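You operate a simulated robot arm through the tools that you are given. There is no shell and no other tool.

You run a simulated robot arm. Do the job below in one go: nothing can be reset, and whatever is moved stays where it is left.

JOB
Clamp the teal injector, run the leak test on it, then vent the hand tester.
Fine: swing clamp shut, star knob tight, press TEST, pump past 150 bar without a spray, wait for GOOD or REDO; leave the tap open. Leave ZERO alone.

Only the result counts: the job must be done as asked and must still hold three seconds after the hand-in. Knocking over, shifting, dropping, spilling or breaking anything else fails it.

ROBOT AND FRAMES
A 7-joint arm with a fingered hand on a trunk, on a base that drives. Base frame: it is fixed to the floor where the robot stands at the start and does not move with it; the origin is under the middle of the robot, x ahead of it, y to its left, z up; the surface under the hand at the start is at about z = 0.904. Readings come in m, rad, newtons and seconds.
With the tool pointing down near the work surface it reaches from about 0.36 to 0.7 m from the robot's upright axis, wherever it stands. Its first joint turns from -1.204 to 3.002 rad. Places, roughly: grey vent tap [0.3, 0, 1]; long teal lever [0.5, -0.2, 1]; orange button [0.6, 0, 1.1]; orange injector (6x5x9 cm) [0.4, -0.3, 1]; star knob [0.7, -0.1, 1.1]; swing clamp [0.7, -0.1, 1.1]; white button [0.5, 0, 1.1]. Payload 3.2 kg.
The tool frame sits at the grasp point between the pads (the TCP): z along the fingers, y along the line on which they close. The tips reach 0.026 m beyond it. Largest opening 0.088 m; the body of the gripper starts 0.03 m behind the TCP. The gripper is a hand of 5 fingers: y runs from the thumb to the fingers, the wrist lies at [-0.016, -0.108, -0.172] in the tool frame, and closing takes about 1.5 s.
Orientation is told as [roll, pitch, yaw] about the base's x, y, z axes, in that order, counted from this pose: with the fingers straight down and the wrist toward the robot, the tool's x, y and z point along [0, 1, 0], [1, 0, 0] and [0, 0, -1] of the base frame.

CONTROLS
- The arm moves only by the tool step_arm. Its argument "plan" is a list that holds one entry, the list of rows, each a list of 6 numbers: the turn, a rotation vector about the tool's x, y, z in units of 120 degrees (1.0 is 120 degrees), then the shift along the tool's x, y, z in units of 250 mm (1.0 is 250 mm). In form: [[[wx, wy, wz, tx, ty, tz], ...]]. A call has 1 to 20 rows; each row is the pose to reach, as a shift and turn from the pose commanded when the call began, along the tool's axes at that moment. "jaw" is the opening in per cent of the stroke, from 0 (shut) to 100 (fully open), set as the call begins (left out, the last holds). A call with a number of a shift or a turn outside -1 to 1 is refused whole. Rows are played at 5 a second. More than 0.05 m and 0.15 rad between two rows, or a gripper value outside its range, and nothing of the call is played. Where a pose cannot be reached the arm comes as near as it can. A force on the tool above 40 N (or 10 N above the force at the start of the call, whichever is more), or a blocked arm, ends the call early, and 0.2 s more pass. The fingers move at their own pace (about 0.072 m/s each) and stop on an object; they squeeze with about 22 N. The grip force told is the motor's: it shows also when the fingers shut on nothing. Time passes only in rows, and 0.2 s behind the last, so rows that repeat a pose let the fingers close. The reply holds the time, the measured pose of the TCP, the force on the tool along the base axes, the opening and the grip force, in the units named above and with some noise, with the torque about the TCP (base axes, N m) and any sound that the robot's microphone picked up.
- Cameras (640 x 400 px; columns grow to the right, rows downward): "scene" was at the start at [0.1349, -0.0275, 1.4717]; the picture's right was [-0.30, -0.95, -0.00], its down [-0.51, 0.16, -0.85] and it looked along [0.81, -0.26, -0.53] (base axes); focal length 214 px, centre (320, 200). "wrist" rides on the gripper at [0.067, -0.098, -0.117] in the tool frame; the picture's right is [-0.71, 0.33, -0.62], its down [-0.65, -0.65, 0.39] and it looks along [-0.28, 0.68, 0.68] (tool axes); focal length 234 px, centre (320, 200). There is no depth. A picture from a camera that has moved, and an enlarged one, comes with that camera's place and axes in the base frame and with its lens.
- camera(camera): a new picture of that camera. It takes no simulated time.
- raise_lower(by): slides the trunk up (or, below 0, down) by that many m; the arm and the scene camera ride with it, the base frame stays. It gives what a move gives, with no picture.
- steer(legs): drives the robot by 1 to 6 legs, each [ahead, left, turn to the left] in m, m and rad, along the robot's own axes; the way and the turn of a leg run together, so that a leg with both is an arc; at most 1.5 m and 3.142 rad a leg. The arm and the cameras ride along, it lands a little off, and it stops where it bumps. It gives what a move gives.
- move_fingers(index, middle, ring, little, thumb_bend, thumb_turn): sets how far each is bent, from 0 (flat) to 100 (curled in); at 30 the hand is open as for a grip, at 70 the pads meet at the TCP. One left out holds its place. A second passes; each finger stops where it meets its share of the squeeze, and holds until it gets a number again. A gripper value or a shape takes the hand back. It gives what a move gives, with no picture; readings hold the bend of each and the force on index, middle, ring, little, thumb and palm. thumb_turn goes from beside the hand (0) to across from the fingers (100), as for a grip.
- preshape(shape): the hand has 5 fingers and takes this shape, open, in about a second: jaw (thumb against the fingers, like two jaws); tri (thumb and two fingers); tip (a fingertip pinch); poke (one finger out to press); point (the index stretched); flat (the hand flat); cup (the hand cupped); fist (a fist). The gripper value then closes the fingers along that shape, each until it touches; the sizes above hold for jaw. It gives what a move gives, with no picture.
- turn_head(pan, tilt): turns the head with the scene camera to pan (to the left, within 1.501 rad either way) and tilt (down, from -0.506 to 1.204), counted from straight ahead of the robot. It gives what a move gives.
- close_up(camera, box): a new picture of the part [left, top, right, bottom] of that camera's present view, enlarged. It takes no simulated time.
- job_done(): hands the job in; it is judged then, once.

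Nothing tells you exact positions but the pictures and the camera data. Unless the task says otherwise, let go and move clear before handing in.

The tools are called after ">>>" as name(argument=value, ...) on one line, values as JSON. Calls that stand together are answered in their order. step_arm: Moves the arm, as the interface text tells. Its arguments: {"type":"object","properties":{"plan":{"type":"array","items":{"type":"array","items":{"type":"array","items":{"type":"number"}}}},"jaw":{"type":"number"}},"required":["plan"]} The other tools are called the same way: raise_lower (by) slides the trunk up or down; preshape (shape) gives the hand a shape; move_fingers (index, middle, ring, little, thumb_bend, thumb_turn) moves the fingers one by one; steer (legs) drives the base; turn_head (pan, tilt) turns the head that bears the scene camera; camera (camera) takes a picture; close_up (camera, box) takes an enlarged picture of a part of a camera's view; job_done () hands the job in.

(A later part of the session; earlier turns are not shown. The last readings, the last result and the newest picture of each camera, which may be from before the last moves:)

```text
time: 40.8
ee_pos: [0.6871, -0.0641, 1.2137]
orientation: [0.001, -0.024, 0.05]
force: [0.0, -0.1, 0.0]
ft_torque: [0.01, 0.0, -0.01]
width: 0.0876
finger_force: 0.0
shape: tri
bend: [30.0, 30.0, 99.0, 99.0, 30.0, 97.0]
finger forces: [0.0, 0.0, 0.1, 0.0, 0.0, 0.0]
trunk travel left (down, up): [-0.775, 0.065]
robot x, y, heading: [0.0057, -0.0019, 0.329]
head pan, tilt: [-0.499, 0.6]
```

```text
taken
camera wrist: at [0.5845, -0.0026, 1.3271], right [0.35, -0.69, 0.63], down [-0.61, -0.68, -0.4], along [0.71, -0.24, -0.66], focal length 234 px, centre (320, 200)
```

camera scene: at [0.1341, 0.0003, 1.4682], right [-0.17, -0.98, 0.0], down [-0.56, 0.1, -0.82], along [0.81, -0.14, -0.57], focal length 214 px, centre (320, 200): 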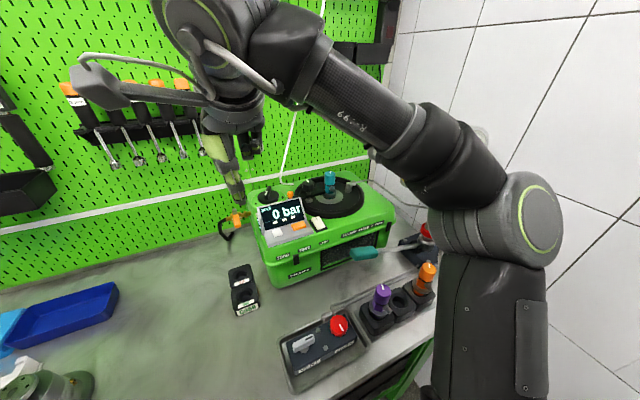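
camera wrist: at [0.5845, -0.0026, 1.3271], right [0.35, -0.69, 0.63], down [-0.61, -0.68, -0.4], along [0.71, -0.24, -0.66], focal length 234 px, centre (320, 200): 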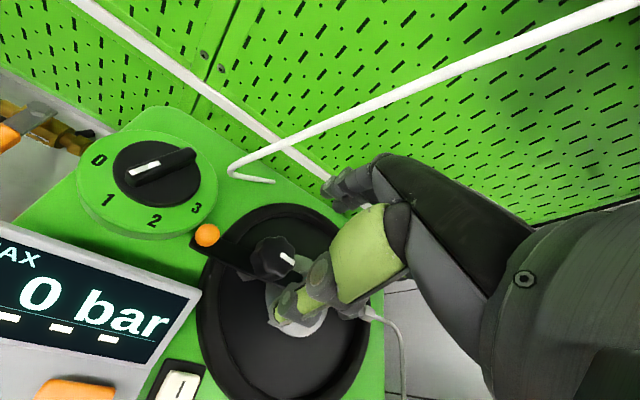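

Over the knob again. I'll lower, then grip and take the second clockwise stroke.

>>> step_arm(plan=[[[0.004, 0, 0, 0.01, 0, 0.08], [0.008, 0, 0, 0.016, 0, 0.16], [0.0115, 0, 0, 0.016, 0, 0.235], [0.0115, 0, 0, 0.016, 0, 0.235]]], jaw=100)

>>> step_arm(plan=[[[0, 0, 0, 0, 0, 0], [0, 0, 0, 0, 0, 0], [0, 0, 0, 0, 0, 0], [0, 0, 0, 0, 0, 0], [0, 0, 0, 0, 0, 0], [0, 0, 0, 0, 0, 0], [0, 0, 0, 0, 0, 0], [0, 0, 0.05, 0, 0, 0], [0, 0, 0.1, 0, 0, 0], [0, 0, 0.15, 0, 0, 0], [0, 0, 0.2, 0, 0, 0.001], [0, 0, 0.25, 0, 0, 0.003], [0, 0, 0.3, 0, 0, 0.004], [0, 0, 0.35, 0, 0, 0.006], [0, 0, 0.4, 0, 0, 0.008]]], jaw=0)

>>> camera(camera="wrist")

```text
time: 41.8
ee_pos: [0.6871, -0.0593, 1.1546]
orientation: [-0.002, -0.001, 0.048]
force: [-0.3, -0.3, 0.0]
ft_torque: [0.03, 0.0, -0.01]
width: 0.0877
finger_force: 0.1
shape: tri
bend: [30.0, 30.0, 99.0, 99.0, 30.0, 97.0]
finger forces: [0.0, 0.0, 0.0, 0.0, 0.0, 0.0]
trunk travel left (down, up): [-0.775, 0.065]
robot x, y, heading: [-0.0017, -0.0001, 0.327]
head pan, tilt: [-0.499, 0.6]
```

```text
time: 45.0
ee_pos: [0.6916, -0.0563, 1.1537]
orientation: [0.001, -0.001, -0.79]
force: [6.8, 6.5, 2.1]
ft_torque: [0.08, -0.2, 0.55]
width: 0.0262
finger_force: 22.5
shape: tri
bend: [59.0, 48.0, 100.0, 100.0, 42.0, 100.0]
finger forces: [15.9, 11.1, 0.0, 0.1, 21.2, 0.0]
trunk travel left (down, up): [-0.775, 0.065]
robot x, y, heading: [-0.0044, -0.0, 0.326]
head pan, tilt: [-0.499, 0.6]
```

```text
taken
camera wrist: at [0.6694, 0.0594, 1.2696], right [-0.27, -0.73, 0.63], down [-0.92, 0.01, -0.39], along [0.28, -0.68, -0.68], focal length 234 px, centre (320, 200)
```

wrist: 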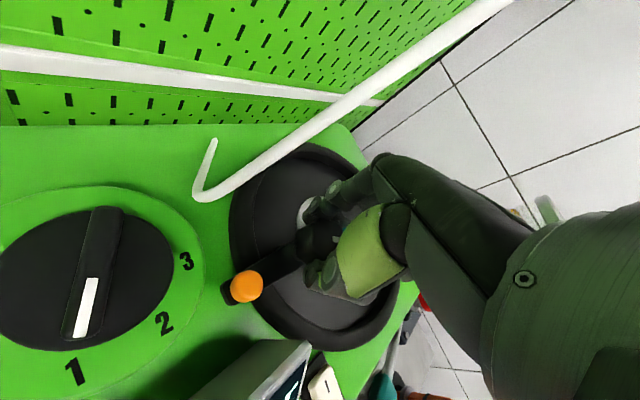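

The torque rose to 0.55 Nm against the turn, so the knob is getting tight. I'll turn a bit further to be sure it is at its stop.

>>> step_arm(plan=[[[0, 0, 0.03, 0, 0, 0], [0, 0, 0.06, 0, 0, 0], [0, 0, 0.09, 0, 0, 0], [0, 0, 0.09, 0, 0, 0]]], jaw=0)

>>> close_up(camera="wrist", box=[200, 130, 420, 330])

```text
time: 46.0
ee_pos: [0.6929, -0.0565, 1.1514]
orientation: [0.001, -0.002, -0.976]
force: [14.0, 8.0, 8.0]
ft_torque: [-0.03, -0.36, 0.79]
width: 0.0249
finger_force: 22.3
shape: tri
bend: [60.0, 48.0, 100.0, 100.0, 42.0, 100.0]
finger forces: [23.2, 12.9, 0.1, 0.0, 21.8, 0.0]
trunk travel left (down, up): [-0.775, 0.065]
robot x, y, heading: [0.0036, -0.0017, 0.327]
head pan, tilt: [-0.499, 0.6]
```

```text
2.00 times, centred on (310, 230) of wrist
camera zoom: at [0.6926, 0.0615, 1.2687], right [-0.4, -0.67, 0.62], down [-0.9, 0.18, -0.39], along [0.15, -0.72, -0.68], focal length 468 px, centre (340, 140)
```

zoom: 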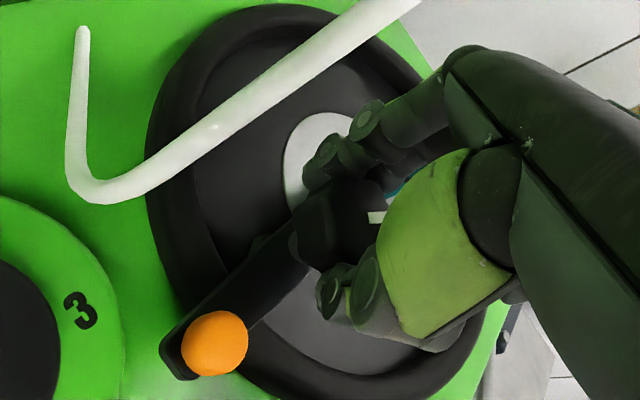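

Torque is now 0.79 Nm, so it is firm. I'll release, lift and read the knob mark and clamp position.

>>> step_arm(plan=[[[0, 0, 0, 0, 0, 0], [0, 0, 0, 0, 0, 0], [0, 0, 0, 0, 0, 0], [0, 0, 0, 0, 0, 0], [0, 0, 0, 0, 0, -0.08], [0, 0, 0, -0.01, 0, -0.18], [0, 0, 0, -0.03, 0, -0.28]]], jaw=60)

>>> camera(camera="wrist")

>>> close_up(camera="wrist", box=[180, 100, 400, 320])

```text
time: 47.6
ee_pos: [0.6691, -0.0625, 1.2173]
orientation: [0.0, -0.001, -0.976]
force: [-1.0, 0.0, 1.1]
ft_torque: [0.02, 0.0, -0.02]
width: 0.0522
finger_force: 0.0
shape: tri
bend: [46.0, 39.0, 99.0, 99.0, 9.0, 99.0]
finger forces: [0.0, 0.0, 0.1, 0.0, 0.0, 0.0]
out of reach, approached as far as the arm can: row 6, 7
trunk travel left (down, up): [-0.775, 0.065]
robot x, y, heading: [0.0029, 0.001, 0.325]
head pan, tilt: [-0.499, 0.6]
```

```text
taken
camera wrist: at [0.6687, 0.056, 1.3333], right [-0.4, -0.67, 0.62], down [-0.9, 0.18, -0.39], along [0.15, -0.72, -0.68], focal length 234 px, centre (320, 200)
```

wrist: 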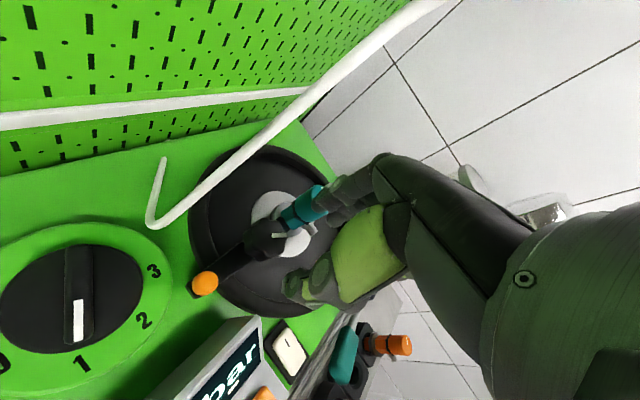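

```text
1.82 times, centred on (290, 210) of wrist
camera zoom: at [0.6687, 0.056, 1.3333], right [-0.4, -0.67, 0.62], down [-0.9, 0.18, -0.39], along [0.15, -0.72, -0.68], focal length 426 px, centre (374, 182)
```

zoom: 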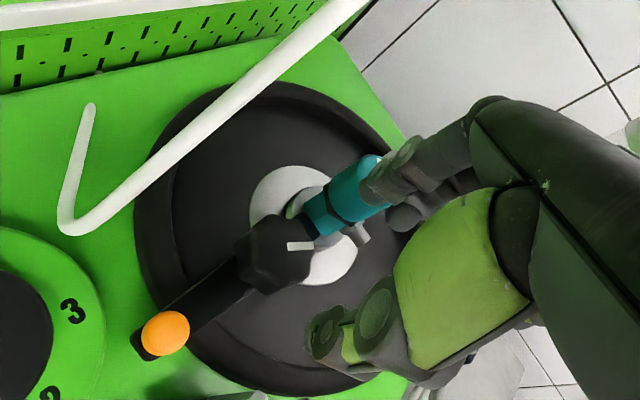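

The mark has gone from about +10° to -101° (roughly 110° clockwise), and the last part slipped under ~0.8 Nm. I'll regrip once more to verify that it truly is at its stop.

>>> step_arm(plan=[[[0, 0, -0.06, 0.03, 0.005, 0.01], [0, 0, -0.12, 0.05, 0.01, 0.02], [0, 0, -0.18, 0.07, 0.01, 0.02], [0, 0, -0.24, 0.07, 0.01, 0.02], [0, 0, -0.3, 0.07, 0.01, 0.02], [0, 0, -0.36, 0.07, 0.01, 0.02], [0, 0, -0.42, 0.07, 0.01, 0.02], [0, 0, -0.46, 0.07, 0.01, 0.02], [0, 0, -0.48, 0.07, 0.01, 0.02]]], jaw=100)

>>> close_up(camera="wrist", box=[180, 150, 380, 350])

```text
time: 49.6
ee_pos: [0.6847, -0.0557, 1.2125]
orientation: [0.0, 0.001, 0.029]
force: [0.8, -0.3, 0.1]
ft_torque: [0.0, 0.0, 0.0]
width: 0.0875
finger_force: 0.0
shape: tri
bend: [30.0, 30.0, 99.0, 99.0, 30.0, 97.0]
finger forces: [0.1, 0.1, 0.0, 0.0, 0.1, 0.0]
trunk travel left (down, up): [-0.775, 0.065]
robot x, y, heading: [-0.0017, 0.0017, 0.326]
head pan, tilt: [-0.499, 0.6]
```

```text
2.00 times, centred on (280, 250) of wrist
camera zoom: at [0.5852, 0.0088, 1.3283], right [0.35, -0.7, 0.62], down [-0.63, -0.67, -0.39], along [0.69, -0.26, -0.68], focal length 468 px, centre (400, 100)
```

zoom: 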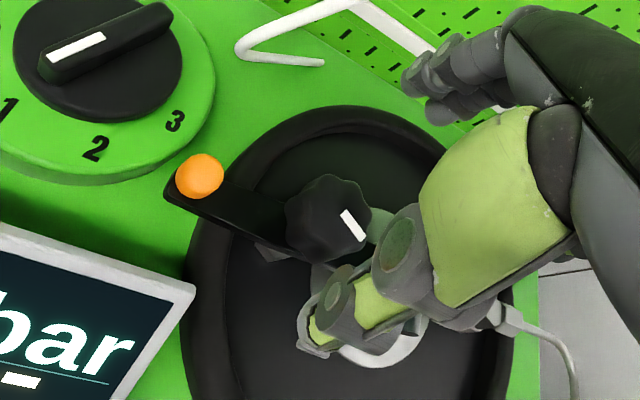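

The mark stands at about -105°. I'll lower, grip, and turn in small increments to feel the stop.

>>> step_arm(plan=[[[0, 0, 0, -0.005, 0.005, 0.08], [0, 0, 0, -0.009, 0.005, 0.16], [0, 0, 0, -0.009, 0.005, 0.238], [0, 0, 0, -0.009, 0.005, 0.238]]], jaw=100)

>>> step_arm(plan=[[[0, 0, 0, 0, 0, 0], [0, 0, 0, 0, 0, 0], [0, 0, 0, 0, 0, 0], [0, 0, 0, 0, 0, 0], [0, 0, 0, 0, 0, 0], [0, 0, 0, 0, 0, 0], [0, 0, 0, 0, 0, 0], [0, 0, 0.03, 0, 0, 0], [0, 0, 0.06, 0, 0, 0], [0, 0, 0.09, 0, 0, 0]]], jaw=0)

>>> step_arm(plan=[[[0, 0, 0.03, 0, 0, 0], [0, 0, 0.06, 0, 0, 0], [0, 0, 0.09, 0, 0, 0], [0, 0, 0.12, 0, 0, 0]]], jaw=0)

```text
time: 50.6
ee_pos: [0.6827, -0.0564, 1.1538]
orientation: [0.0, 0.001, 0.028]
force: [0.4, -0.3, -0.2]
ft_torque: [0.02, -0.02, 0.01]
width: 0.0877
finger_force: 0.0
shape: tri
bend: [30.0, 30.0, 99.0, 99.0, 30.0, 97.0]
finger forces: [0.0, 0.1, 0.0, 0.1, 0.0, 0.0]
trunk travel left (down, up): [-0.775, 0.065]
robot x, y, heading: [-0.0013, -0.0015, 0.326]
head pan, tilt: [-0.499, 0.6]
```

```text
time: 52.8
ee_pos: [0.6842, -0.0531, 1.1531]
orientation: [-0.001, 0.0, -0.159]
force: [-1.7, 6.1, -3.4]
ft_torque: [0.1, 0.05, 0.3]
width: 0.0266
finger_force: 22.0
shape: tri
bend: [57.0, 44.0, 100.0, 100.0, 47.0, 100.0]
finger forces: [10.5, 12.4, 0.1, 0.0, 18.5, 0.0]
trunk travel left (down, up): [-0.775, 0.065]
robot x, y, heading: [0.0039, 0.0007, 0.324]
head pan, tilt: [-0.499, 0.6]
```

```text
time: 53.8
ee_pos: [0.6867, -0.0528, 1.1526]
orientation: [-0.006, 0.0, -0.41]
force: [-0.1, 12.7, -3.6]
ft_torque: [0.15, 0.05, 0.49]
width: 0.0258
finger_force: 22.3
shape: tri
bend: [58.0, 44.0, 100.0, 100.0, 47.0, 100.0]
finger forces: [15.0, 9.8, 0.0, 0.1, 19.1, 0.1]
trunk travel left (down, up): [-0.775, 0.065]
robot x, y, heading: [-0.0025, 0.0009, 0.325]
head pan, tilt: [-0.499, 0.6]
```

Torque builds immediately with almost no rotation, so the knob is at its stop — tight. I'll release, lift, and confirm.

>>> step_arm(plan=[[[0, 0, 0, 0, 0, 0], [0, 0, 0, 0, 0, 0], [0, 0, 0, 0, 0, 0], [0, 0, 0, 0, 0, 0], [0, 0, 0, 0, 0, -0.08], [0, 0, 0, 0, 0, -0.18], [0, 0, 0, 0, 0, -0.28]]], jaw=80)

>>> close_up(camera="wrist", box=[180, 130, 400, 330])

>>> camera(camera="scene")

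```text
time: 55.4
ee_pos: [0.6865, -0.0573, 1.223]
orientation: [-0.002, -0.001, -0.412]
force: [-0.5, 0.0, 0.5]
ft_torque: [0.03, -0.01, -0.01]
width: 0.0701
finger_force: 0.1
shape: tri
bend: [38.0, 33.0, 99.0, 99.0, 9.0, 98.0]
finger forces: [0.0, 0.0, 0.0, 0.0, 0.0, 0.1]
trunk travel left (down, up): [-0.775, 0.065]
robot x, y, heading: [-0.0033, -0.0002, 0.326]
head pan, tilt: [-0.499, 0.6]
```

```text
2.00 times, centred on (290, 230) of wrist
camera zoom: at [0.6235, 0.0434, 1.3392], right [0.02, -0.78, 0.63], down [-0.86, -0.33, -0.39], along [0.51, -0.53, -0.68], focal length 468 px, centre (380, 140)
```

zoom: 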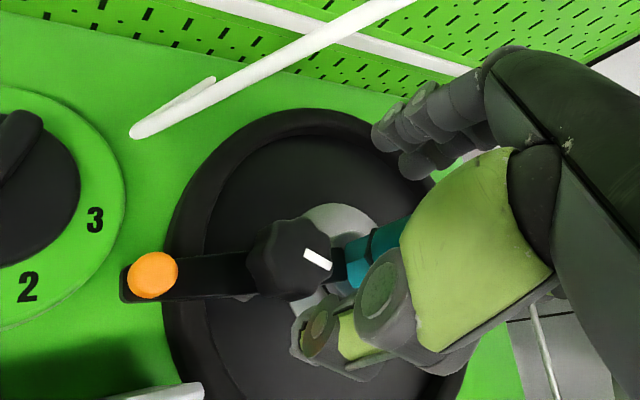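

```text
taken
camera scene: at [0.1342, 0.0008, 1.4683], right [-0.17, -0.98, 0.0], down [-0.56, 0.1, -0.83], along [0.81, -0.14, -0.56], focal length 214 px, centre (320, 200)
```

scene: 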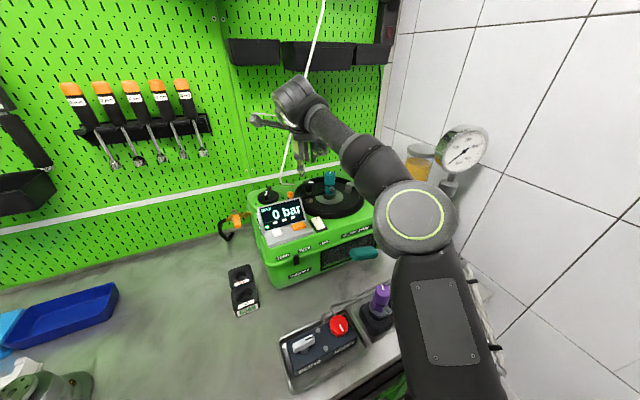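

The knob mark stayed at about -100°, so the knob is tight and the clamp is shut. Next is TEST: the orange button at about [0.556, -0.019, 1.098]. I'll move back over it and form the single pressing finger.

>>> step_arm(plan=[[[0, 0, -0.05, -0.03, -0.14, -0.04], [0, 0, -0.1, -0.065, -0.3, -0.04], [0, 0, -0.15, -0.1, -0.46, -0.04], [0, 0, -0.197, -0.129, -0.594, -0.04], [0, 0, -0.197, -0.129, -0.594, -0.04]]])

>>> move_fingers(index=65, middle=100, ring=100, little=100, thumb_bend=0, thumb_turn=0)

>>> camera(camera="wrist")

>>> close_up(camera="scene", box=[220, 110, 380, 260])

```text
time: 56.6
ee_pos: [0.5372, -0.0237, 1.2324]
orientation: [0.0, 0.0, 0.003]
force: [0.6, -0.6, 0.0]
ft_torque: [-0.03, -0.01, 0.01]
width: 0.0702
finger_force: 0.1
shape: tri
bend: [38.0, 33.0, 99.0, 99.0, 9.0, 98.0]
finger forces: [0.0, 0.0, 0.1, 0.0, 0.0, 0.0]
trunk travel left (down, up): [-0.775, 0.065]
robot x, y, heading: [0.002, 0.001, 0.321]
head pan, tilt: [-0.499, 0.6]
```

```text
time: 57.6
ee_pos: [0.5386, -0.025, 1.2325]
orientation: [0.0, 0.002, 0.001]
force: [-0.4, -0.7, 0.1]
ft_torque: [0.02, -0.01, 0.0]
width: 0.107
finger_force: 0.1
shape: fingers
bend: [65.0, 100.0, 100.0, 100.0, 1.0, 0.0]
finger forces: [0.0, 0.0, 0.0, 0.0, 0.0, 0.0]
trunk travel left (down, up): [-0.775, 0.065]
robot x, y, heading: [0.0024, 0.0038, 0.323]
head pan, tilt: [-0.499, 0.6]
```

```text
taken
camera wrist: at [0.4401, 0.0427, 1.3492], right [0.33, -0.71, 0.62], down [-0.65, -0.65, -0.39], along [0.68, -0.28, -0.68], focal length 234 px, centre (320, 200)
```

wrist: 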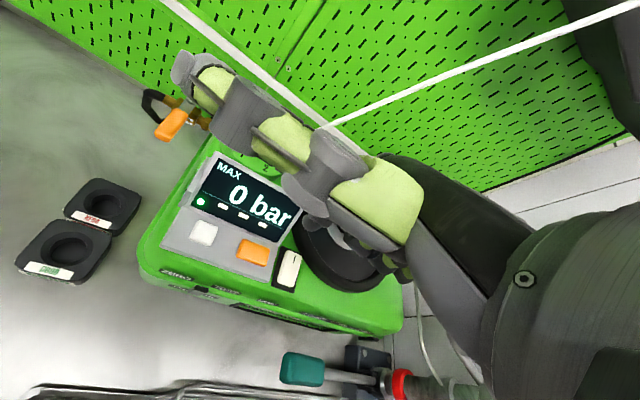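

```text
2.67 times, centred on (300, 185) of scene
camera zoom: at [0.1346, 0.0002, 1.4683], right [-0.17, -0.98, 0.0], down [-0.56, 0.1, -0.82], along [0.81, -0.14, -0.57], focal length 572 px, centre (373, 240)
```

zoom: 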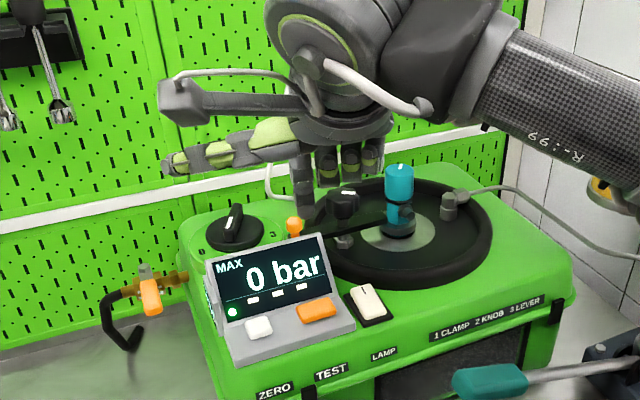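

A green LED is now lit on the screen, so the clamp is recognised as shut and tight. The index tip is right above the orange TEST button; I'll descend to just above it.

>>> step_arm(plan=[[[0, 0, 0, 0, 0, 0.15], [0, 0, 0, 0, 0, 0.28], [0, 0, 0, 0, 0, 0.37]]])

>>> close_up(camera="scene", box=[240, 170, 340, 250])

>>> close_up(camera="wrist", box=[160, 150, 400, 350])

```text
time: 58.4
ee_pos: [0.5378, -0.0243, 1.1399]
orientation: [0.0, 0.001, 0.004]
force: [0.2, 0.6, 0.5]
ft_torque: [0.03, -0.01, 0.0]
width: 0.1071
finger_force: 0.2
shape: fingers
bend: [65.0, 100.0, 100.0, 100.0, 1.0, 0.0]
finger forces: [0.0, 0.0, 0.0, 0.0, 0.0, 0.1]
trunk travel left (down, up): [-0.775, 0.065]
robot x, y, heading: [0.0019, 0.0004, 0.323]
head pan, tilt: [-0.499, 0.6]
```

```text
5.00 times, centred on (290, 210) of scene
camera zoom: at [0.1349, 0.0, 1.4683], right [-0.17, -0.98, 0.0], down [-0.56, 0.1, -0.82], along [0.81, -0.14, -0.57], focal length 1072 px, centre (470, 150)
```

zoom: 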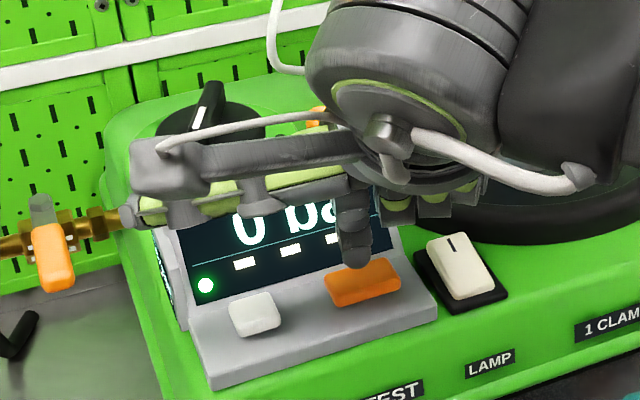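

```text
2.00 times, centred on (280, 250) of wrist
camera zoom: at [0.4402, 0.0423, 1.2563], right [0.33, -0.71, 0.62], down [-0.65, -0.65, -0.39], along [0.68, -0.28, -0.68], focal length 468 px, centre (400, 100)
```

zoom: 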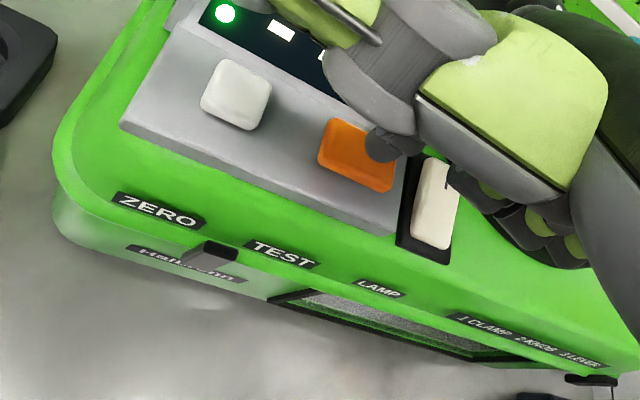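

The tip is about 1.8 cm above the middle of TEST. I'll press straight down gently until it clicks.

>>> step_arm(plan=[[[0, 0, 0, 0, 0.012, 0.05], [0, 0, 0, 0, 0.012, 0.07], [0, 0, 0, 0, 0.012, 0.08], [0, 0, 0, 0, 0.012, 0.088]]])

>>> close_up(camera="scene", box=[240, 170, 340, 250])

>>> close_up(camera="wrist", box=[160, 150, 400, 350])

```text
time: 59.4
ee_pos: [0.5398, -0.0251, 1.1204]
orientation: [0.001, -0.005, 0.002]
force: [1.4, -1.1, 12.6]
ft_torque: [0.15, -0.27, -0.02]
width: 0.1075
finger_force: 6.2
shape: fingers
bend: [64.0, 100.0, 100.0, 100.0, 1.0, 0.0]
finger forces: [12.7, 0.0, 0.1, 0.1, 0.0, 0.0]
trunk travel left (down, up): [-0.775, 0.065]
robot x, y, heading: [-0.0001, 0.0012, 0.327]
head pan, tilt: [-0.499, 0.6]
heard: click
```

```text
5.00 times, centred on (290, 210) of scene
camera zoom: at [0.1324, 0.0, 1.4687], right [-0.17, -0.98, 0.0], down [-0.56, 0.1, -0.83], along [0.81, -0.14, -0.56], focal length 1072 px, centre (470, 150)
```

zoom: 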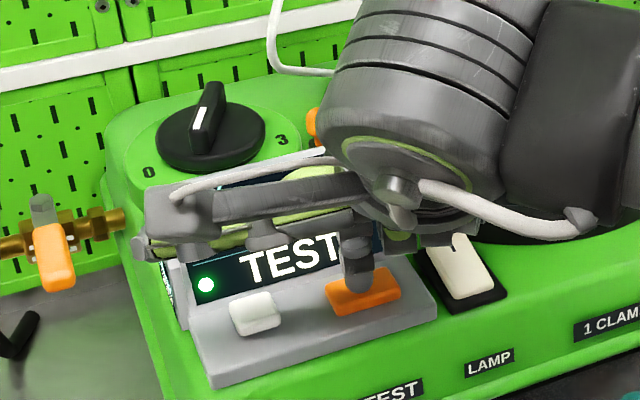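

```text
2.00 times, centred on (280, 250) of wrist
camera zoom: at [0.4405, 0.0413, 1.2371], right [0.33, -0.71, 0.62], down [-0.65, -0.65, -0.39], along [0.68, -0.28, -0.67], focal length 468 px, centre (400, 100)
```

zoom: 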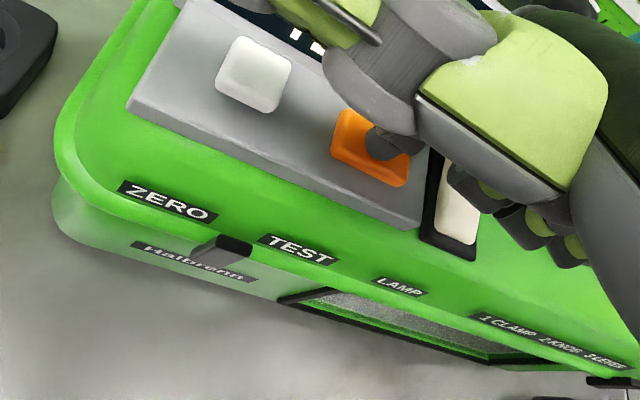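

A click sounded and the screen shows TEST. I'll lift off and look at the pump lever.

>>> step_arm(plan=[[[0, 0, 0, 0, 0, -0.15], [0, 0, 0, 0, -0.05, -0.32], [0, 0, 0, -0.1, -0.12, -0.45], [0, 0, 0, -0.25, -0.2, -0.5], [0, 0, 0, -0.42, -0.22, -0.5], [0, 0, 0, -0.58, -0.22, -0.5]]])

>>> turn_head(pan=-0.85, tilt=0.75)

>>> camera(camera="scene")

>>> camera(camera="wrist")

```text
time: 60.8
ee_pos: [0.4808, -0.1743, 1.2452]
orientation: [0.002, 0.001, 0.0]
force: [-0.1, 0.1, 0.0]
ft_torque: [0.0, 0.01, 0.03]
width: 0.1073
finger_force: 0.1
shape: fingers
bend: [65.0, 100.0, 100.0, 100.0, 1.0, 0.0]
finger forces: [0.1, 0.0, 0.1, 0.0, 0.0, 0.1]
trunk travel left (down, up): [-0.775, 0.065]
robot x, y, heading: [0.0004, 0.0014, 0.325]
head pan, tilt: [-0.499, 0.6]
```

```text
time: 61.6
ee_pos: [0.4805, -0.1723, 1.2446]
orientation: [0.001, 0.0, 0.003]
force: [0.5, 0.1, 0.2]
ft_torque: [0.01, 0.02, 0.0]
width: 0.107
finger_force: 0.0
shape: fingers
bend: [65.0, 100.0, 100.0, 100.0, 1.0, 0.0]
finger forces: [0.0, 0.0, 0.0, 0.1, 0.1, 0.0]
trunk travel left (down, up): [-0.775, 0.065]
robot x, y, heading: [-0.0016, -0.0003, 0.322]
head pan, tilt: [-0.85, 0.75]
```

```text
taken
camera scene: at [0.1192, -0.0259, 1.4554], right [-0.5, -0.87, 0.0], down [-0.59, 0.34, -0.73], along [0.63, -0.37, -0.68], focal length 214 px, centre (320, 200)
```

scene: 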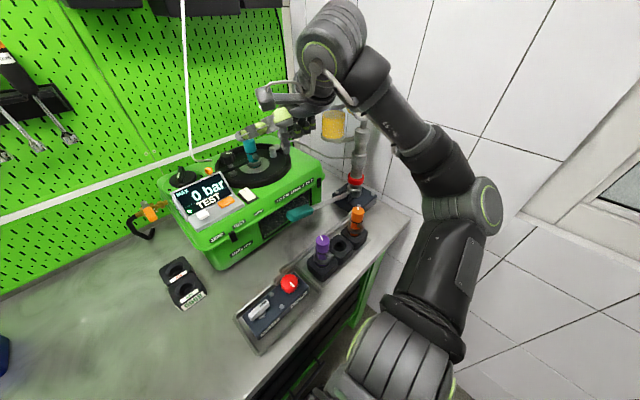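

```text
taken
camera wrist: at [0.3841, -0.1054, 1.3612], right [0.33, -0.71, 0.62], down [-0.65, -0.65, -0.39], along [0.68, -0.28, -0.68], focal length 234 px, centre (320, 200)
```

wrist: 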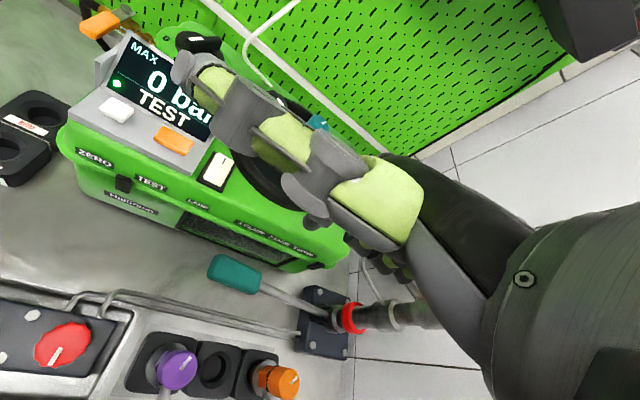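

The screen reads "0 bar / TEST". The teal lever handle centre triangulates to [0.50, -0.182, 1.022]; I'll zoom to get its direction and the pivot.

>>> close_up(camera="scene", box=[260, 150, 420, 270])

>>> close_up(camera="wrist", box=[180, 220, 420, 400])

>>> close_up(camera="scene", box=[160, 160, 300, 260])

>>> close_up(camera="scene", box=[230, 260, 330, 350])

```text
3.33 times, centred on (340, 210) of scene
camera zoom: at [0.1192, -0.0259, 1.4554], right [-0.5, -0.87, 0.0], down [-0.59, 0.34, -0.73], along [0.63, -0.37, -0.68], focal length 715 px, centre (253, 167)
```

zoom: 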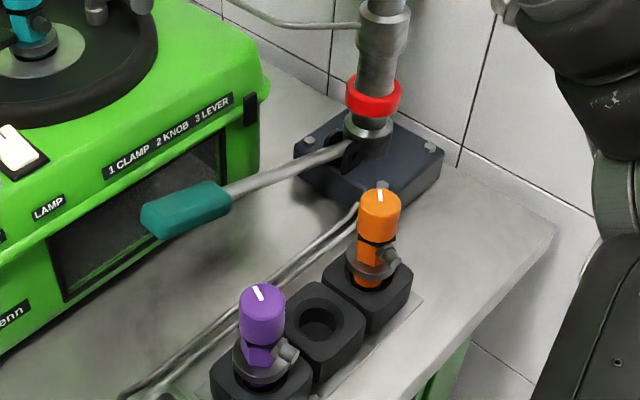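

```text
2.22 times, centred on (300, 310) of wrist
camera zoom: at [0.3841, -0.1054, 1.3612], right [0.33, -0.71, 0.62], down [-0.65, -0.65, -0.39], along [0.68, -0.28, -0.68], focal length 520 px, centre (364, -44)
```

zoom: 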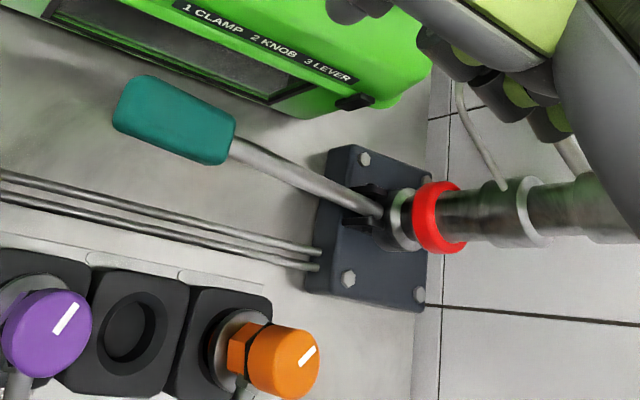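

```text
4.00 times, centred on (230, 210) of scene
camera zoom: at [0.1192, -0.0259, 1.4554], right [-0.5, -0.87, 0.0], down [-0.59, 0.34, -0.73], along [0.63, -0.37, -0.68], focal length 858 px, centre (680, 160)
```

zoom: 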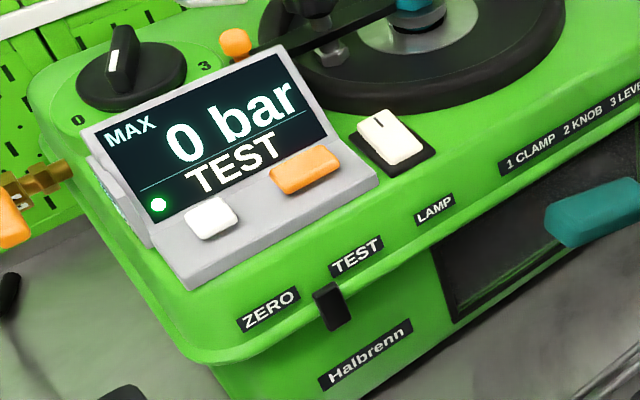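

```text
4.44 times, centred on (280, 305) of scene
camera zoom: at [0.1192, -0.0259, 1.4554], right [-0.5, -0.87, 0.0], down [-0.59, 0.34, -0.73], along [0.63, -0.37, -0.68], focal length 953 px, centre (498, -267)
```

zoom: 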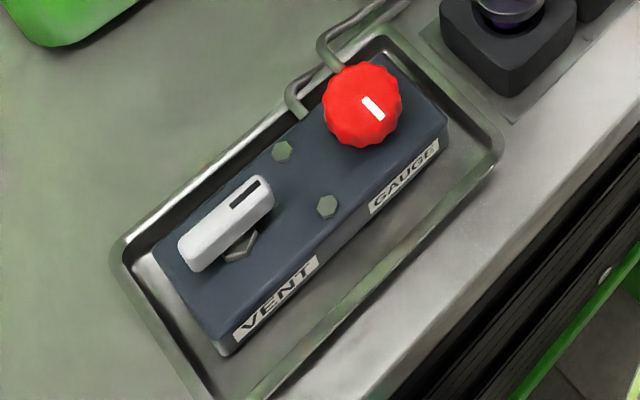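

The lever handle runs from [0.488, -0.152, 1.041] down to [0.516, -0.223, 1.0], rising ~20° from a pivot near [0.56, -0.394, 0.95]. I'll shape the hand as a jaw, align it with the lever and hover over the handle.

>>> preshape(shape="jaw")

>>> step_arm(plan=[[[0, 0, -0.05, -0.003, 0.02, 0.12], [0, 0, -0.1, -0.006, 0.05, 0.25], [0, 0, -0.139, -0.008, 0.07, 0.36], [0, 0, -0.139, -0.008, 0.07, 0.36]]], jaw=68)

>>> step_arm(plan=[[[0, 0.05, 0, 0, 0, 0], [0, 0.1, 0, 0, 0, 0], [0, 0.15, 0, 0, 0, 0], [0, 0.167, 0, 0, 0, 0], [0, 0.167, 0, 0, 0, 0]]], jaw=68)

>>> camera(camera="scene")

>>> camera(camera="wrist")

```text
time: 62.5
ee_pos: [0.4805, -0.1724, 1.2451]
orientation: [0.001, 0.002, 0.001]
force: [0.3, -0.4, -0.6]
ft_torque: [-0.01, 0.02, 0.0]
width: 0.0877
finger_force: 0.1
shape: jaw
bend: [30.0, 30.0, 30.0, 30.0, 30.0, 97.0]
finger forces: [0.0, 0.0, 0.1, 0.0, 0.0, 0.1]
trunk travel left (down, up): [-0.775, 0.065]
robot x, y, heading: [0.0017, -0.0005, 0.328]
head pan, tilt: [-0.85, 0.75]
```

```text
time: 63.5
ee_pos: [0.5005, -0.1747, 1.1545]
orientation: [0.001, 0.0, 0.291]
force: [-0.7, 0.3, 0.0]
ft_torque: [0.0, 0.01, -0.02]
width: 0.0603
finger_force: 0.0
shape: jaw
bend: [42.0, 36.0, 71.0, 41.0, 8.0, 99.0]
finger forces: [0.0, 0.1, 0.0, 0.0, 0.0, 0.0]
trunk travel left (down, up): [-0.775, 0.065]
robot x, y, heading: [-0.0001, 0.0015, 0.324]
head pan, tilt: [-0.85, 0.75]
```

```text
time: 64.7
ee_pos: [0.502, -0.1733, 1.1559]
orientation: [0.35, 0.003, 0.292]
force: [0.0, 0.3, 0.0]
ft_torque: [0.0, -0.01, 0.02]
width: 0.06
finger_force: 0.0
shape: jaw
bend: [42.0, 36.0, 71.0, 41.0, 8.0, 99.0]
finger forces: [0.1, 0.1, 0.0, 0.0, 0.1, 0.1]
trunk travel left (down, up): [-0.775, 0.065]
robot x, y, heading: [0.0002, -0.002, 0.323]
head pan, tilt: [-0.85, 0.75]
```

```text
taken
camera scene: at [0.1191, -0.0261, 1.4554], right [-0.5, -0.87, 0.0], down [-0.59, 0.34, -0.73], along [0.63, -0.37, -0.68], focal length 214 px, centre (320, 200)
```

scene: 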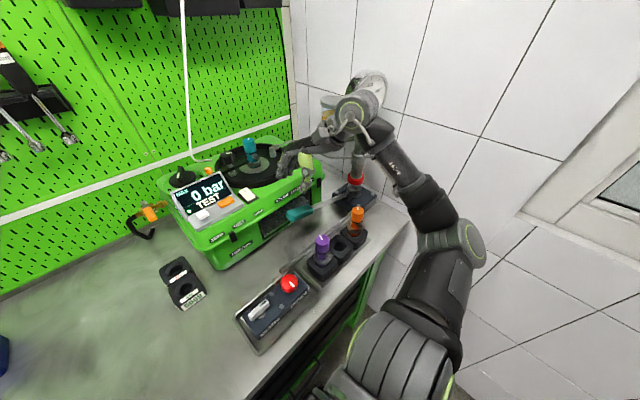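

```text
taken
camera wrist: at [0.4021, -0.1811, 1.287], right [0.57, -0.75, 0.34], down [-0.49, -0.64, -0.59], along [0.66, 0.17, -0.73], focal length 234 px, centre (320, 200)
```

wrist: 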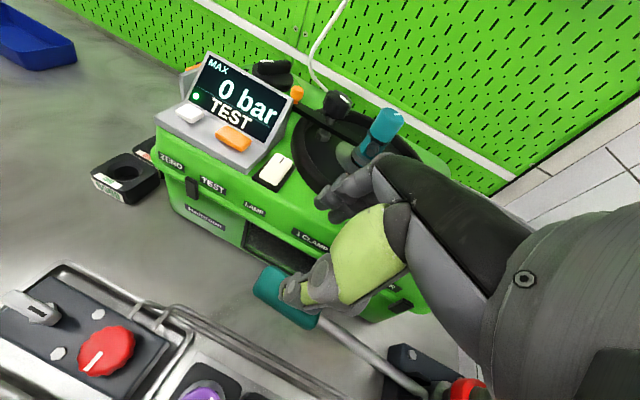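

Aligned and hovering. I'll zoom in to check the fingers relative to the handle and machine.

>>> close_up(camera="scene", box=[240, 110, 380, 240])

>>> close_up(camera="wrist", box=[220, 140, 460, 380])

```text
3.08 times, centred on (310, 175) of scene
camera zoom: at [0.1191, -0.0261, 1.4554], right [-0.5, -0.87, 0.0], down [-0.59, 0.34, -0.73], along [0.63, -0.37, -0.68], focal length 660 px, centre (351, 277)
```

zoom: 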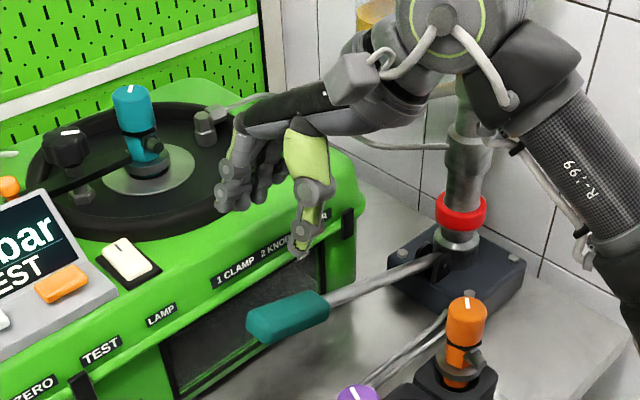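

```text
1.67 times, centred on (340, 260) of wrist
camera zoom: at [0.4021, -0.1811, 1.287], right [0.57, -0.75, 0.34], down [-0.49, -0.64, -0.59], along [0.66, 0.17, -0.73], focal length 390 px, centre (287, 100)
```

zoom: 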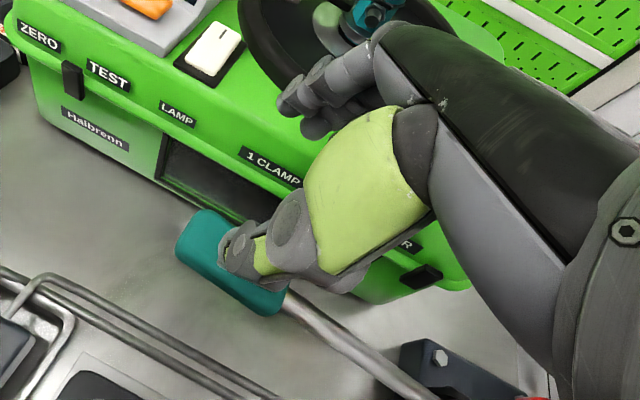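

The fingers on the machine side have only ~6 cm of room, so I'll use the three-finger shape (partly open), tip the hand back ~12° toward me and keep it slightly on the near side before going down.

>>> preshape(shape="tri")

>>> step_arm(plan=[[[-0.05, 0, 0, 0, -0.02, 0], [-0.1, 0, 0, 0, -0.04, 0], [-0.1, 0, 0, 0, -0.05, 0], [-0.1, 0, 0, 0, -0.05, 0], [-0.1, 0, 0, 0, -0.05, 0]]], jaw=65)

>>> close_up(camera="scene", box=[240, 110, 380, 240])

>>> close_up(camera="wrist", box=[220, 140, 460, 380])

```text
time: 65.6
ee_pos: [0.5011, -0.1746, 1.1554]
orientation: [0.35, 0.002, 0.291]
force: [0.1, -1.1, 0.3]
ft_torque: [0.02, -0.01, -0.01]
width: 0.0878
finger_force: 0.1
shape: tri
bend: [30.0, 30.0, 99.0, 99.0, 30.0, 97.0]
finger forces: [0.0, 0.1, 0.0, 0.0, 0.1, 0.0]
trunk travel left (down, up): [-0.775, 0.065]
robot x, y, heading: [0.0008, 0.0024, 0.325]
head pan, tilt: [-0.85, 0.75]
```

```text
time: 66.8
ee_pos: [0.4906, -0.179, 1.1545]
orientation: [0.356, -0.195, 0.219]
force: [-0.4, 0.1, 0.6]
ft_torque: [0.0, 0.02, -0.03]
width: 0.0575
finger_force: 0.0
shape: tri
bend: [43.0, 37.0, 99.0, 99.0, 8.0, 99.0]
finger forces: [0.0, 0.0, 0.1, 0.1, 0.0, 0.0]
trunk travel left (down, up): [-0.775, 0.065]
robot x, y, heading: [-0.0022, 0.002, 0.326]
head pan, tilt: [-0.85, 0.75]
```

```text
3.08 times, centred on (310, 175) of scene
camera zoom: at [0.1192, -0.0261, 1.4554], right [-0.5, -0.87, 0.0], down [-0.59, 0.34, -0.73], along [0.63, -0.37, -0.68], focal length 660 px, centre (351, 277)
```

zoom: 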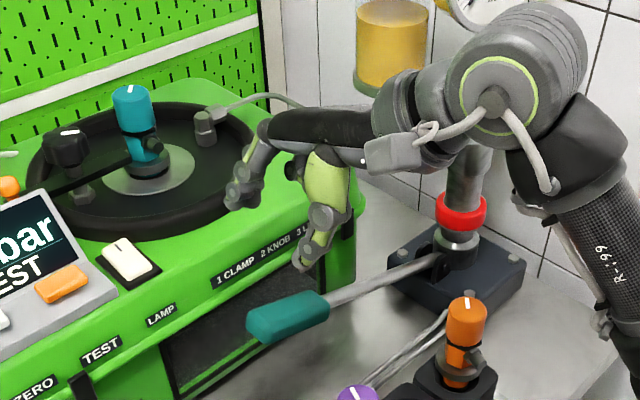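

```text
1.67 times, centred on (340, 260) of wrist
camera zoom: at [0.367, -0.1837, 1.2645], right [0.45, -0.8, 0.4], down [-0.41, -0.58, -0.71], along [0.8, 0.15, -0.59], focal length 390 px, centre (287, 100)
```

zoom: 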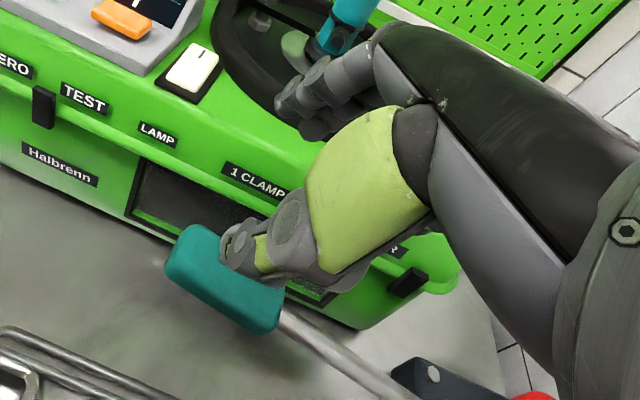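

The hand matches the lever's axis. I'll lower it straight down to just above the handle and check before enclosing it.

>>> step_arm(plan=[[[0, 0, 0, -0.068, 0.011, 0.125], [0, 0, 0, -0.115, -0.0155, 0.249], [0, 0, 0, -0.142, -0.031, 0.324], [0, 0, 0, -0.142, -0.031, 0.324]]], jaw=68)

>>> close_up(camera="scene", box=[250, 130, 370, 240])

>>> close_up(camera="wrist", box=[220, 140, 460, 380])

```text
time: 67.8
ee_pos: [0.5018, -0.1823, 1.065]
orientation: [0.357, -0.196, 0.22]
force: [0.0, 0.9, -0.3]
ft_torque: [-0.01, 0.0, 0.03]
width: 0.0593
finger_force: 0.0
shape: tri
bend: [42.0, 36.0, 99.0, 99.0, 8.0, 99.0]
finger forces: [0.0, 0.0, 0.0, 0.1, 0.0, 0.1]
trunk travel left (down, up): [-0.775, 0.065]
robot x, y, heading: [-0.0005, -0.0009, 0.327]
head pan, tilt: [-0.85, 0.75]
```

```text
3.64 times, centred on (310, 185) of scene
camera zoom: at [0.1191, -0.0261, 1.4554], right [-0.5, -0.87, 0.0], down [-0.59, 0.34, -0.73], along [0.63, -0.37, -0.68], focal length 780 px, centre (356, 254)
```

zoom: 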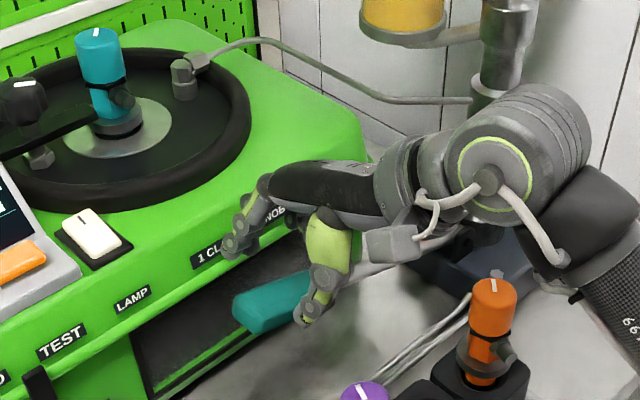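

```text
1.67 times, centred on (340, 260) of wrist
camera zoom: at [0.3783, -0.1879, 1.1764], right [0.45, -0.8, 0.4], down [-0.41, -0.58, -0.71], along [0.8, 0.15, -0.59], focal length 390 px, centre (287, 100)
```

zoom: 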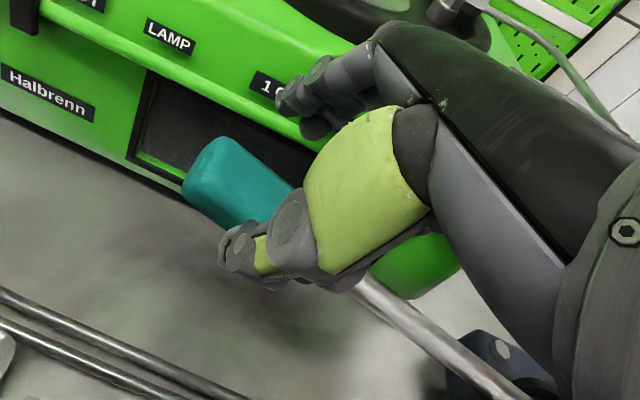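

The handle lies between thumb and fingers with clearance on both sides. I'll lower the remaining 4.5 cm.

>>> step_arm(plan=[[[0, 0, 0, -0.022, -0.012, 0.058], [0, 0, 0, -0.044, -0.025, 0.116], [0, 0, 0, -0.063, -0.036, 0.17], [0, 0, 0, -0.063, -0.036, 0.17]]], jaw=68)

>>> close_up(camera="scene", box=[250, 130, 370, 240])

>>> close_up(camera="wrist", box=[220, 140, 460, 380])

```text
time: 68.8
ee_pos: [0.4995, -0.1814, 1.0203]
orientation: [0.355, -0.196, 0.221]
force: [-0.5, -0.2, 0.8]
ft_torque: [-0.01, -0.03, -0.02]
width: 0.0596
finger_force: 0.1
shape: tri
bend: [42.0, 36.0, 99.0, 99.0, 8.0, 99.0]
finger forces: [0.0, 0.0, 0.9, 0.0, 0.1, 0.1]
trunk travel left (down, up): [-0.775, 0.065]
robot x, y, heading: [-0.0022, -0.0032, 0.328]
head pan, tilt: [-0.85, 0.75]
```

```text
3.64 times, centred on (310, 185) of scene
camera zoom: at [0.1189, -0.026, 1.4554], right [-0.5, -0.87, 0.0], down [-0.59, 0.34, -0.73], along [0.63, -0.37, -0.68], focal length 780 px, centre (356, 254)
```

zoom: 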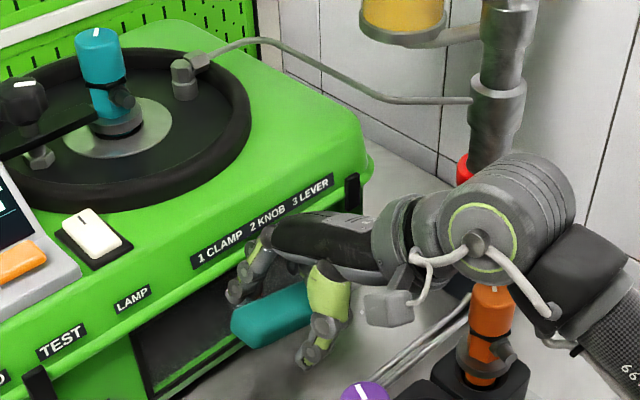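

```text
1.67 times, centred on (340, 260) of wrist
camera zoom: at [0.3768, -0.1859, 1.1311], right [0.45, -0.8, 0.4], down [-0.41, -0.58, -0.71], along [0.8, 0.15, -0.59], focal length 390 px, centre (287, 100)
```

zoom: 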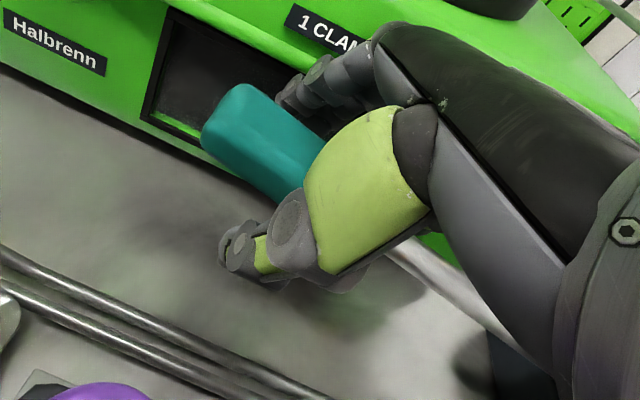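

The handle is enclosed and the curled ring finger just touches its top. Closing the grip now.

>>> step_arm(plan=[[[0, 0, 0, 0, 0, 0], [0, 0, 0, 0, 0, 0], [0, 0, 0, 0, 0, 0], [0, 0, 0, 0, 0, 0], [0, 0, 0, 0, 0, 0], [0, 0, 0, 0, 0, 0], [0, 0, 0, 0, 0, 0]]], jaw=0)

>>> close_up(camera="scene", box=[250, 130, 370, 240])

>>> close_up(camera="wrist", box=[220, 140, 460, 380])

```text
time: 70.4
ee_pos: [0.5008, -0.1804, 1.0215]
orientation: [0.356, -0.195, 0.221]
force: [1.2, 0.5, 2.6]
ft_torque: [-0.2, -0.05, 0.08]
width: 0.0294
finger_force: 22.1
shape: tri
bend: [57.0, 58.0, 100.0, 100.0, 39.0, 100.0]
finger forces: [12.2, 8.8, 7.1, 0.0, 20.7, 0.1]
trunk travel left (down, up): [-0.775, 0.065]
robot x, y, heading: [-0.0019, -0.0006, 0.324]
head pan, tilt: [-0.85, 0.75]
```

```text
3.64 times, centred on (310, 185) of scene
camera zoom: at [0.1195, -0.0257, 1.4554], right [-0.5, -0.87, 0.0], down [-0.59, 0.34, -0.73], along [0.63, -0.37, -0.68], focal length 780 px, centre (356, 254)
```

zoom: 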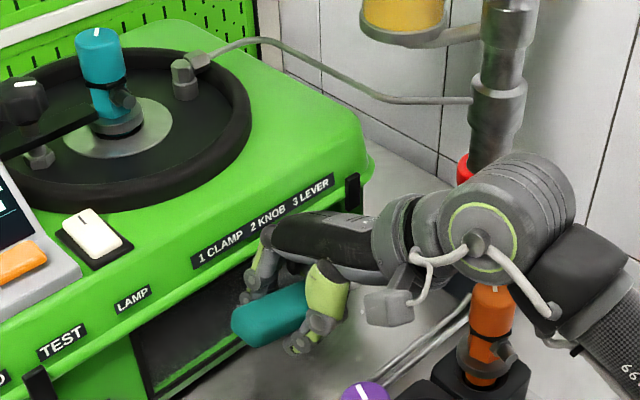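

```text
1.67 times, centred on (340, 260) of wrist
camera zoom: at [0.3773, -0.1857, 1.1311], right [0.45, -0.8, 0.4], down [-0.41, -0.58, -0.71], along [0.8, 0.15, -0.59], focal length 390 px, centre (287, 100)
```

zoom: 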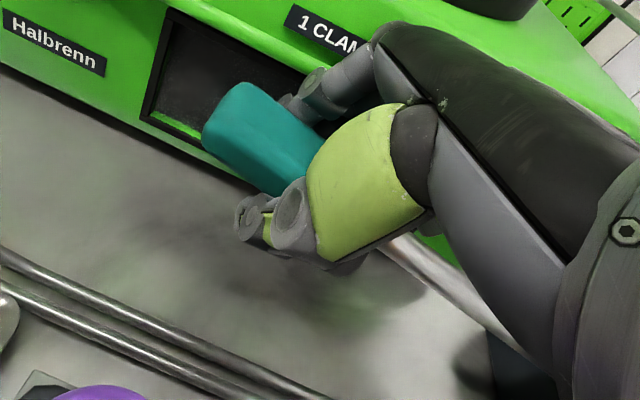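

Firm grip on the handle. I'll move it down along its arc by about 0.12 rad, slowly, and watch forces and the gauge.

>>> step_arm(plan=[[[0, -0.0094, -0.002, -0.0002, -0.0038, 0.0183], [0, -0.0187, -0.0039, -0.0008, -0.0077, 0.0365], [0, -0.028, -0.0059, -0.0017, -0.0115, 0.0548], [0, -0.0374, -0.0079, -0.003, -0.0154, 0.073], [0, -0.0468, -0.0098, -0.0047, -0.0192, 0.0912], [0, -0.056, -0.0118, -0.0067, -0.023, 0.1093]]], jaw=0)

>>> camera(camera="scene")

>>> close_up(camera="scene", box=[170, 160, 280, 240])

```text
time: 71.8
ee_pos: [0.499, -0.1749, 0.9922]
orientation: [0.236, -0.203, 0.242]
force: [2.7, -7.8, 2.8]
ft_torque: [-0.47, -0.17, -0.05]
width: 0.0295
finger_force: 21.6
shape: tri
bend: [58.0, 58.0, 100.0, 100.0, 39.0, 100.0]
finger forces: [12.0, 9.4, 15.2, 0.0, 23.6, 0.1]
trunk travel left (down, up): [-0.775, 0.065]
robot x, y, heading: [0.0047, 0.0007, 0.326]
head pan, tilt: [-0.85, 0.75]
```

```text
taken
camera scene: at [0.1193, -0.0282, 1.4554], right [-0.5, -0.86, 0.0], down [-0.59, 0.34, -0.73], along [0.63, -0.37, -0.68], focal length 214 px, centre (320, 200)
```

scene: 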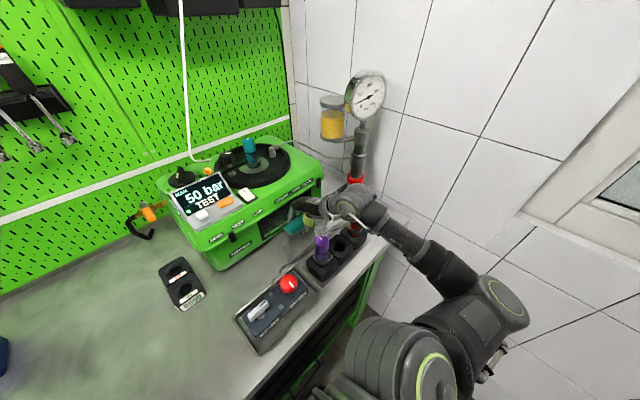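

```text
5.00 times, centred on (225, 200) of scene
camera zoom: at [0.1193, -0.0282, 1.4554], right [-0.5, -0.86, 0.0], down [-0.59, 0.34, -0.73], along [0.63, -0.37, -0.68], focal length 1072 px, centre (795, 200)
```

zoom: 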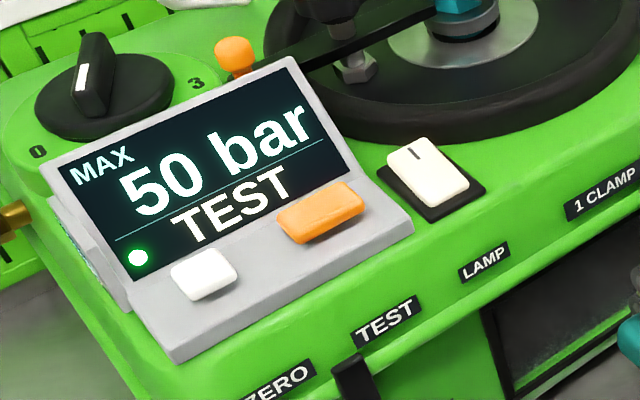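

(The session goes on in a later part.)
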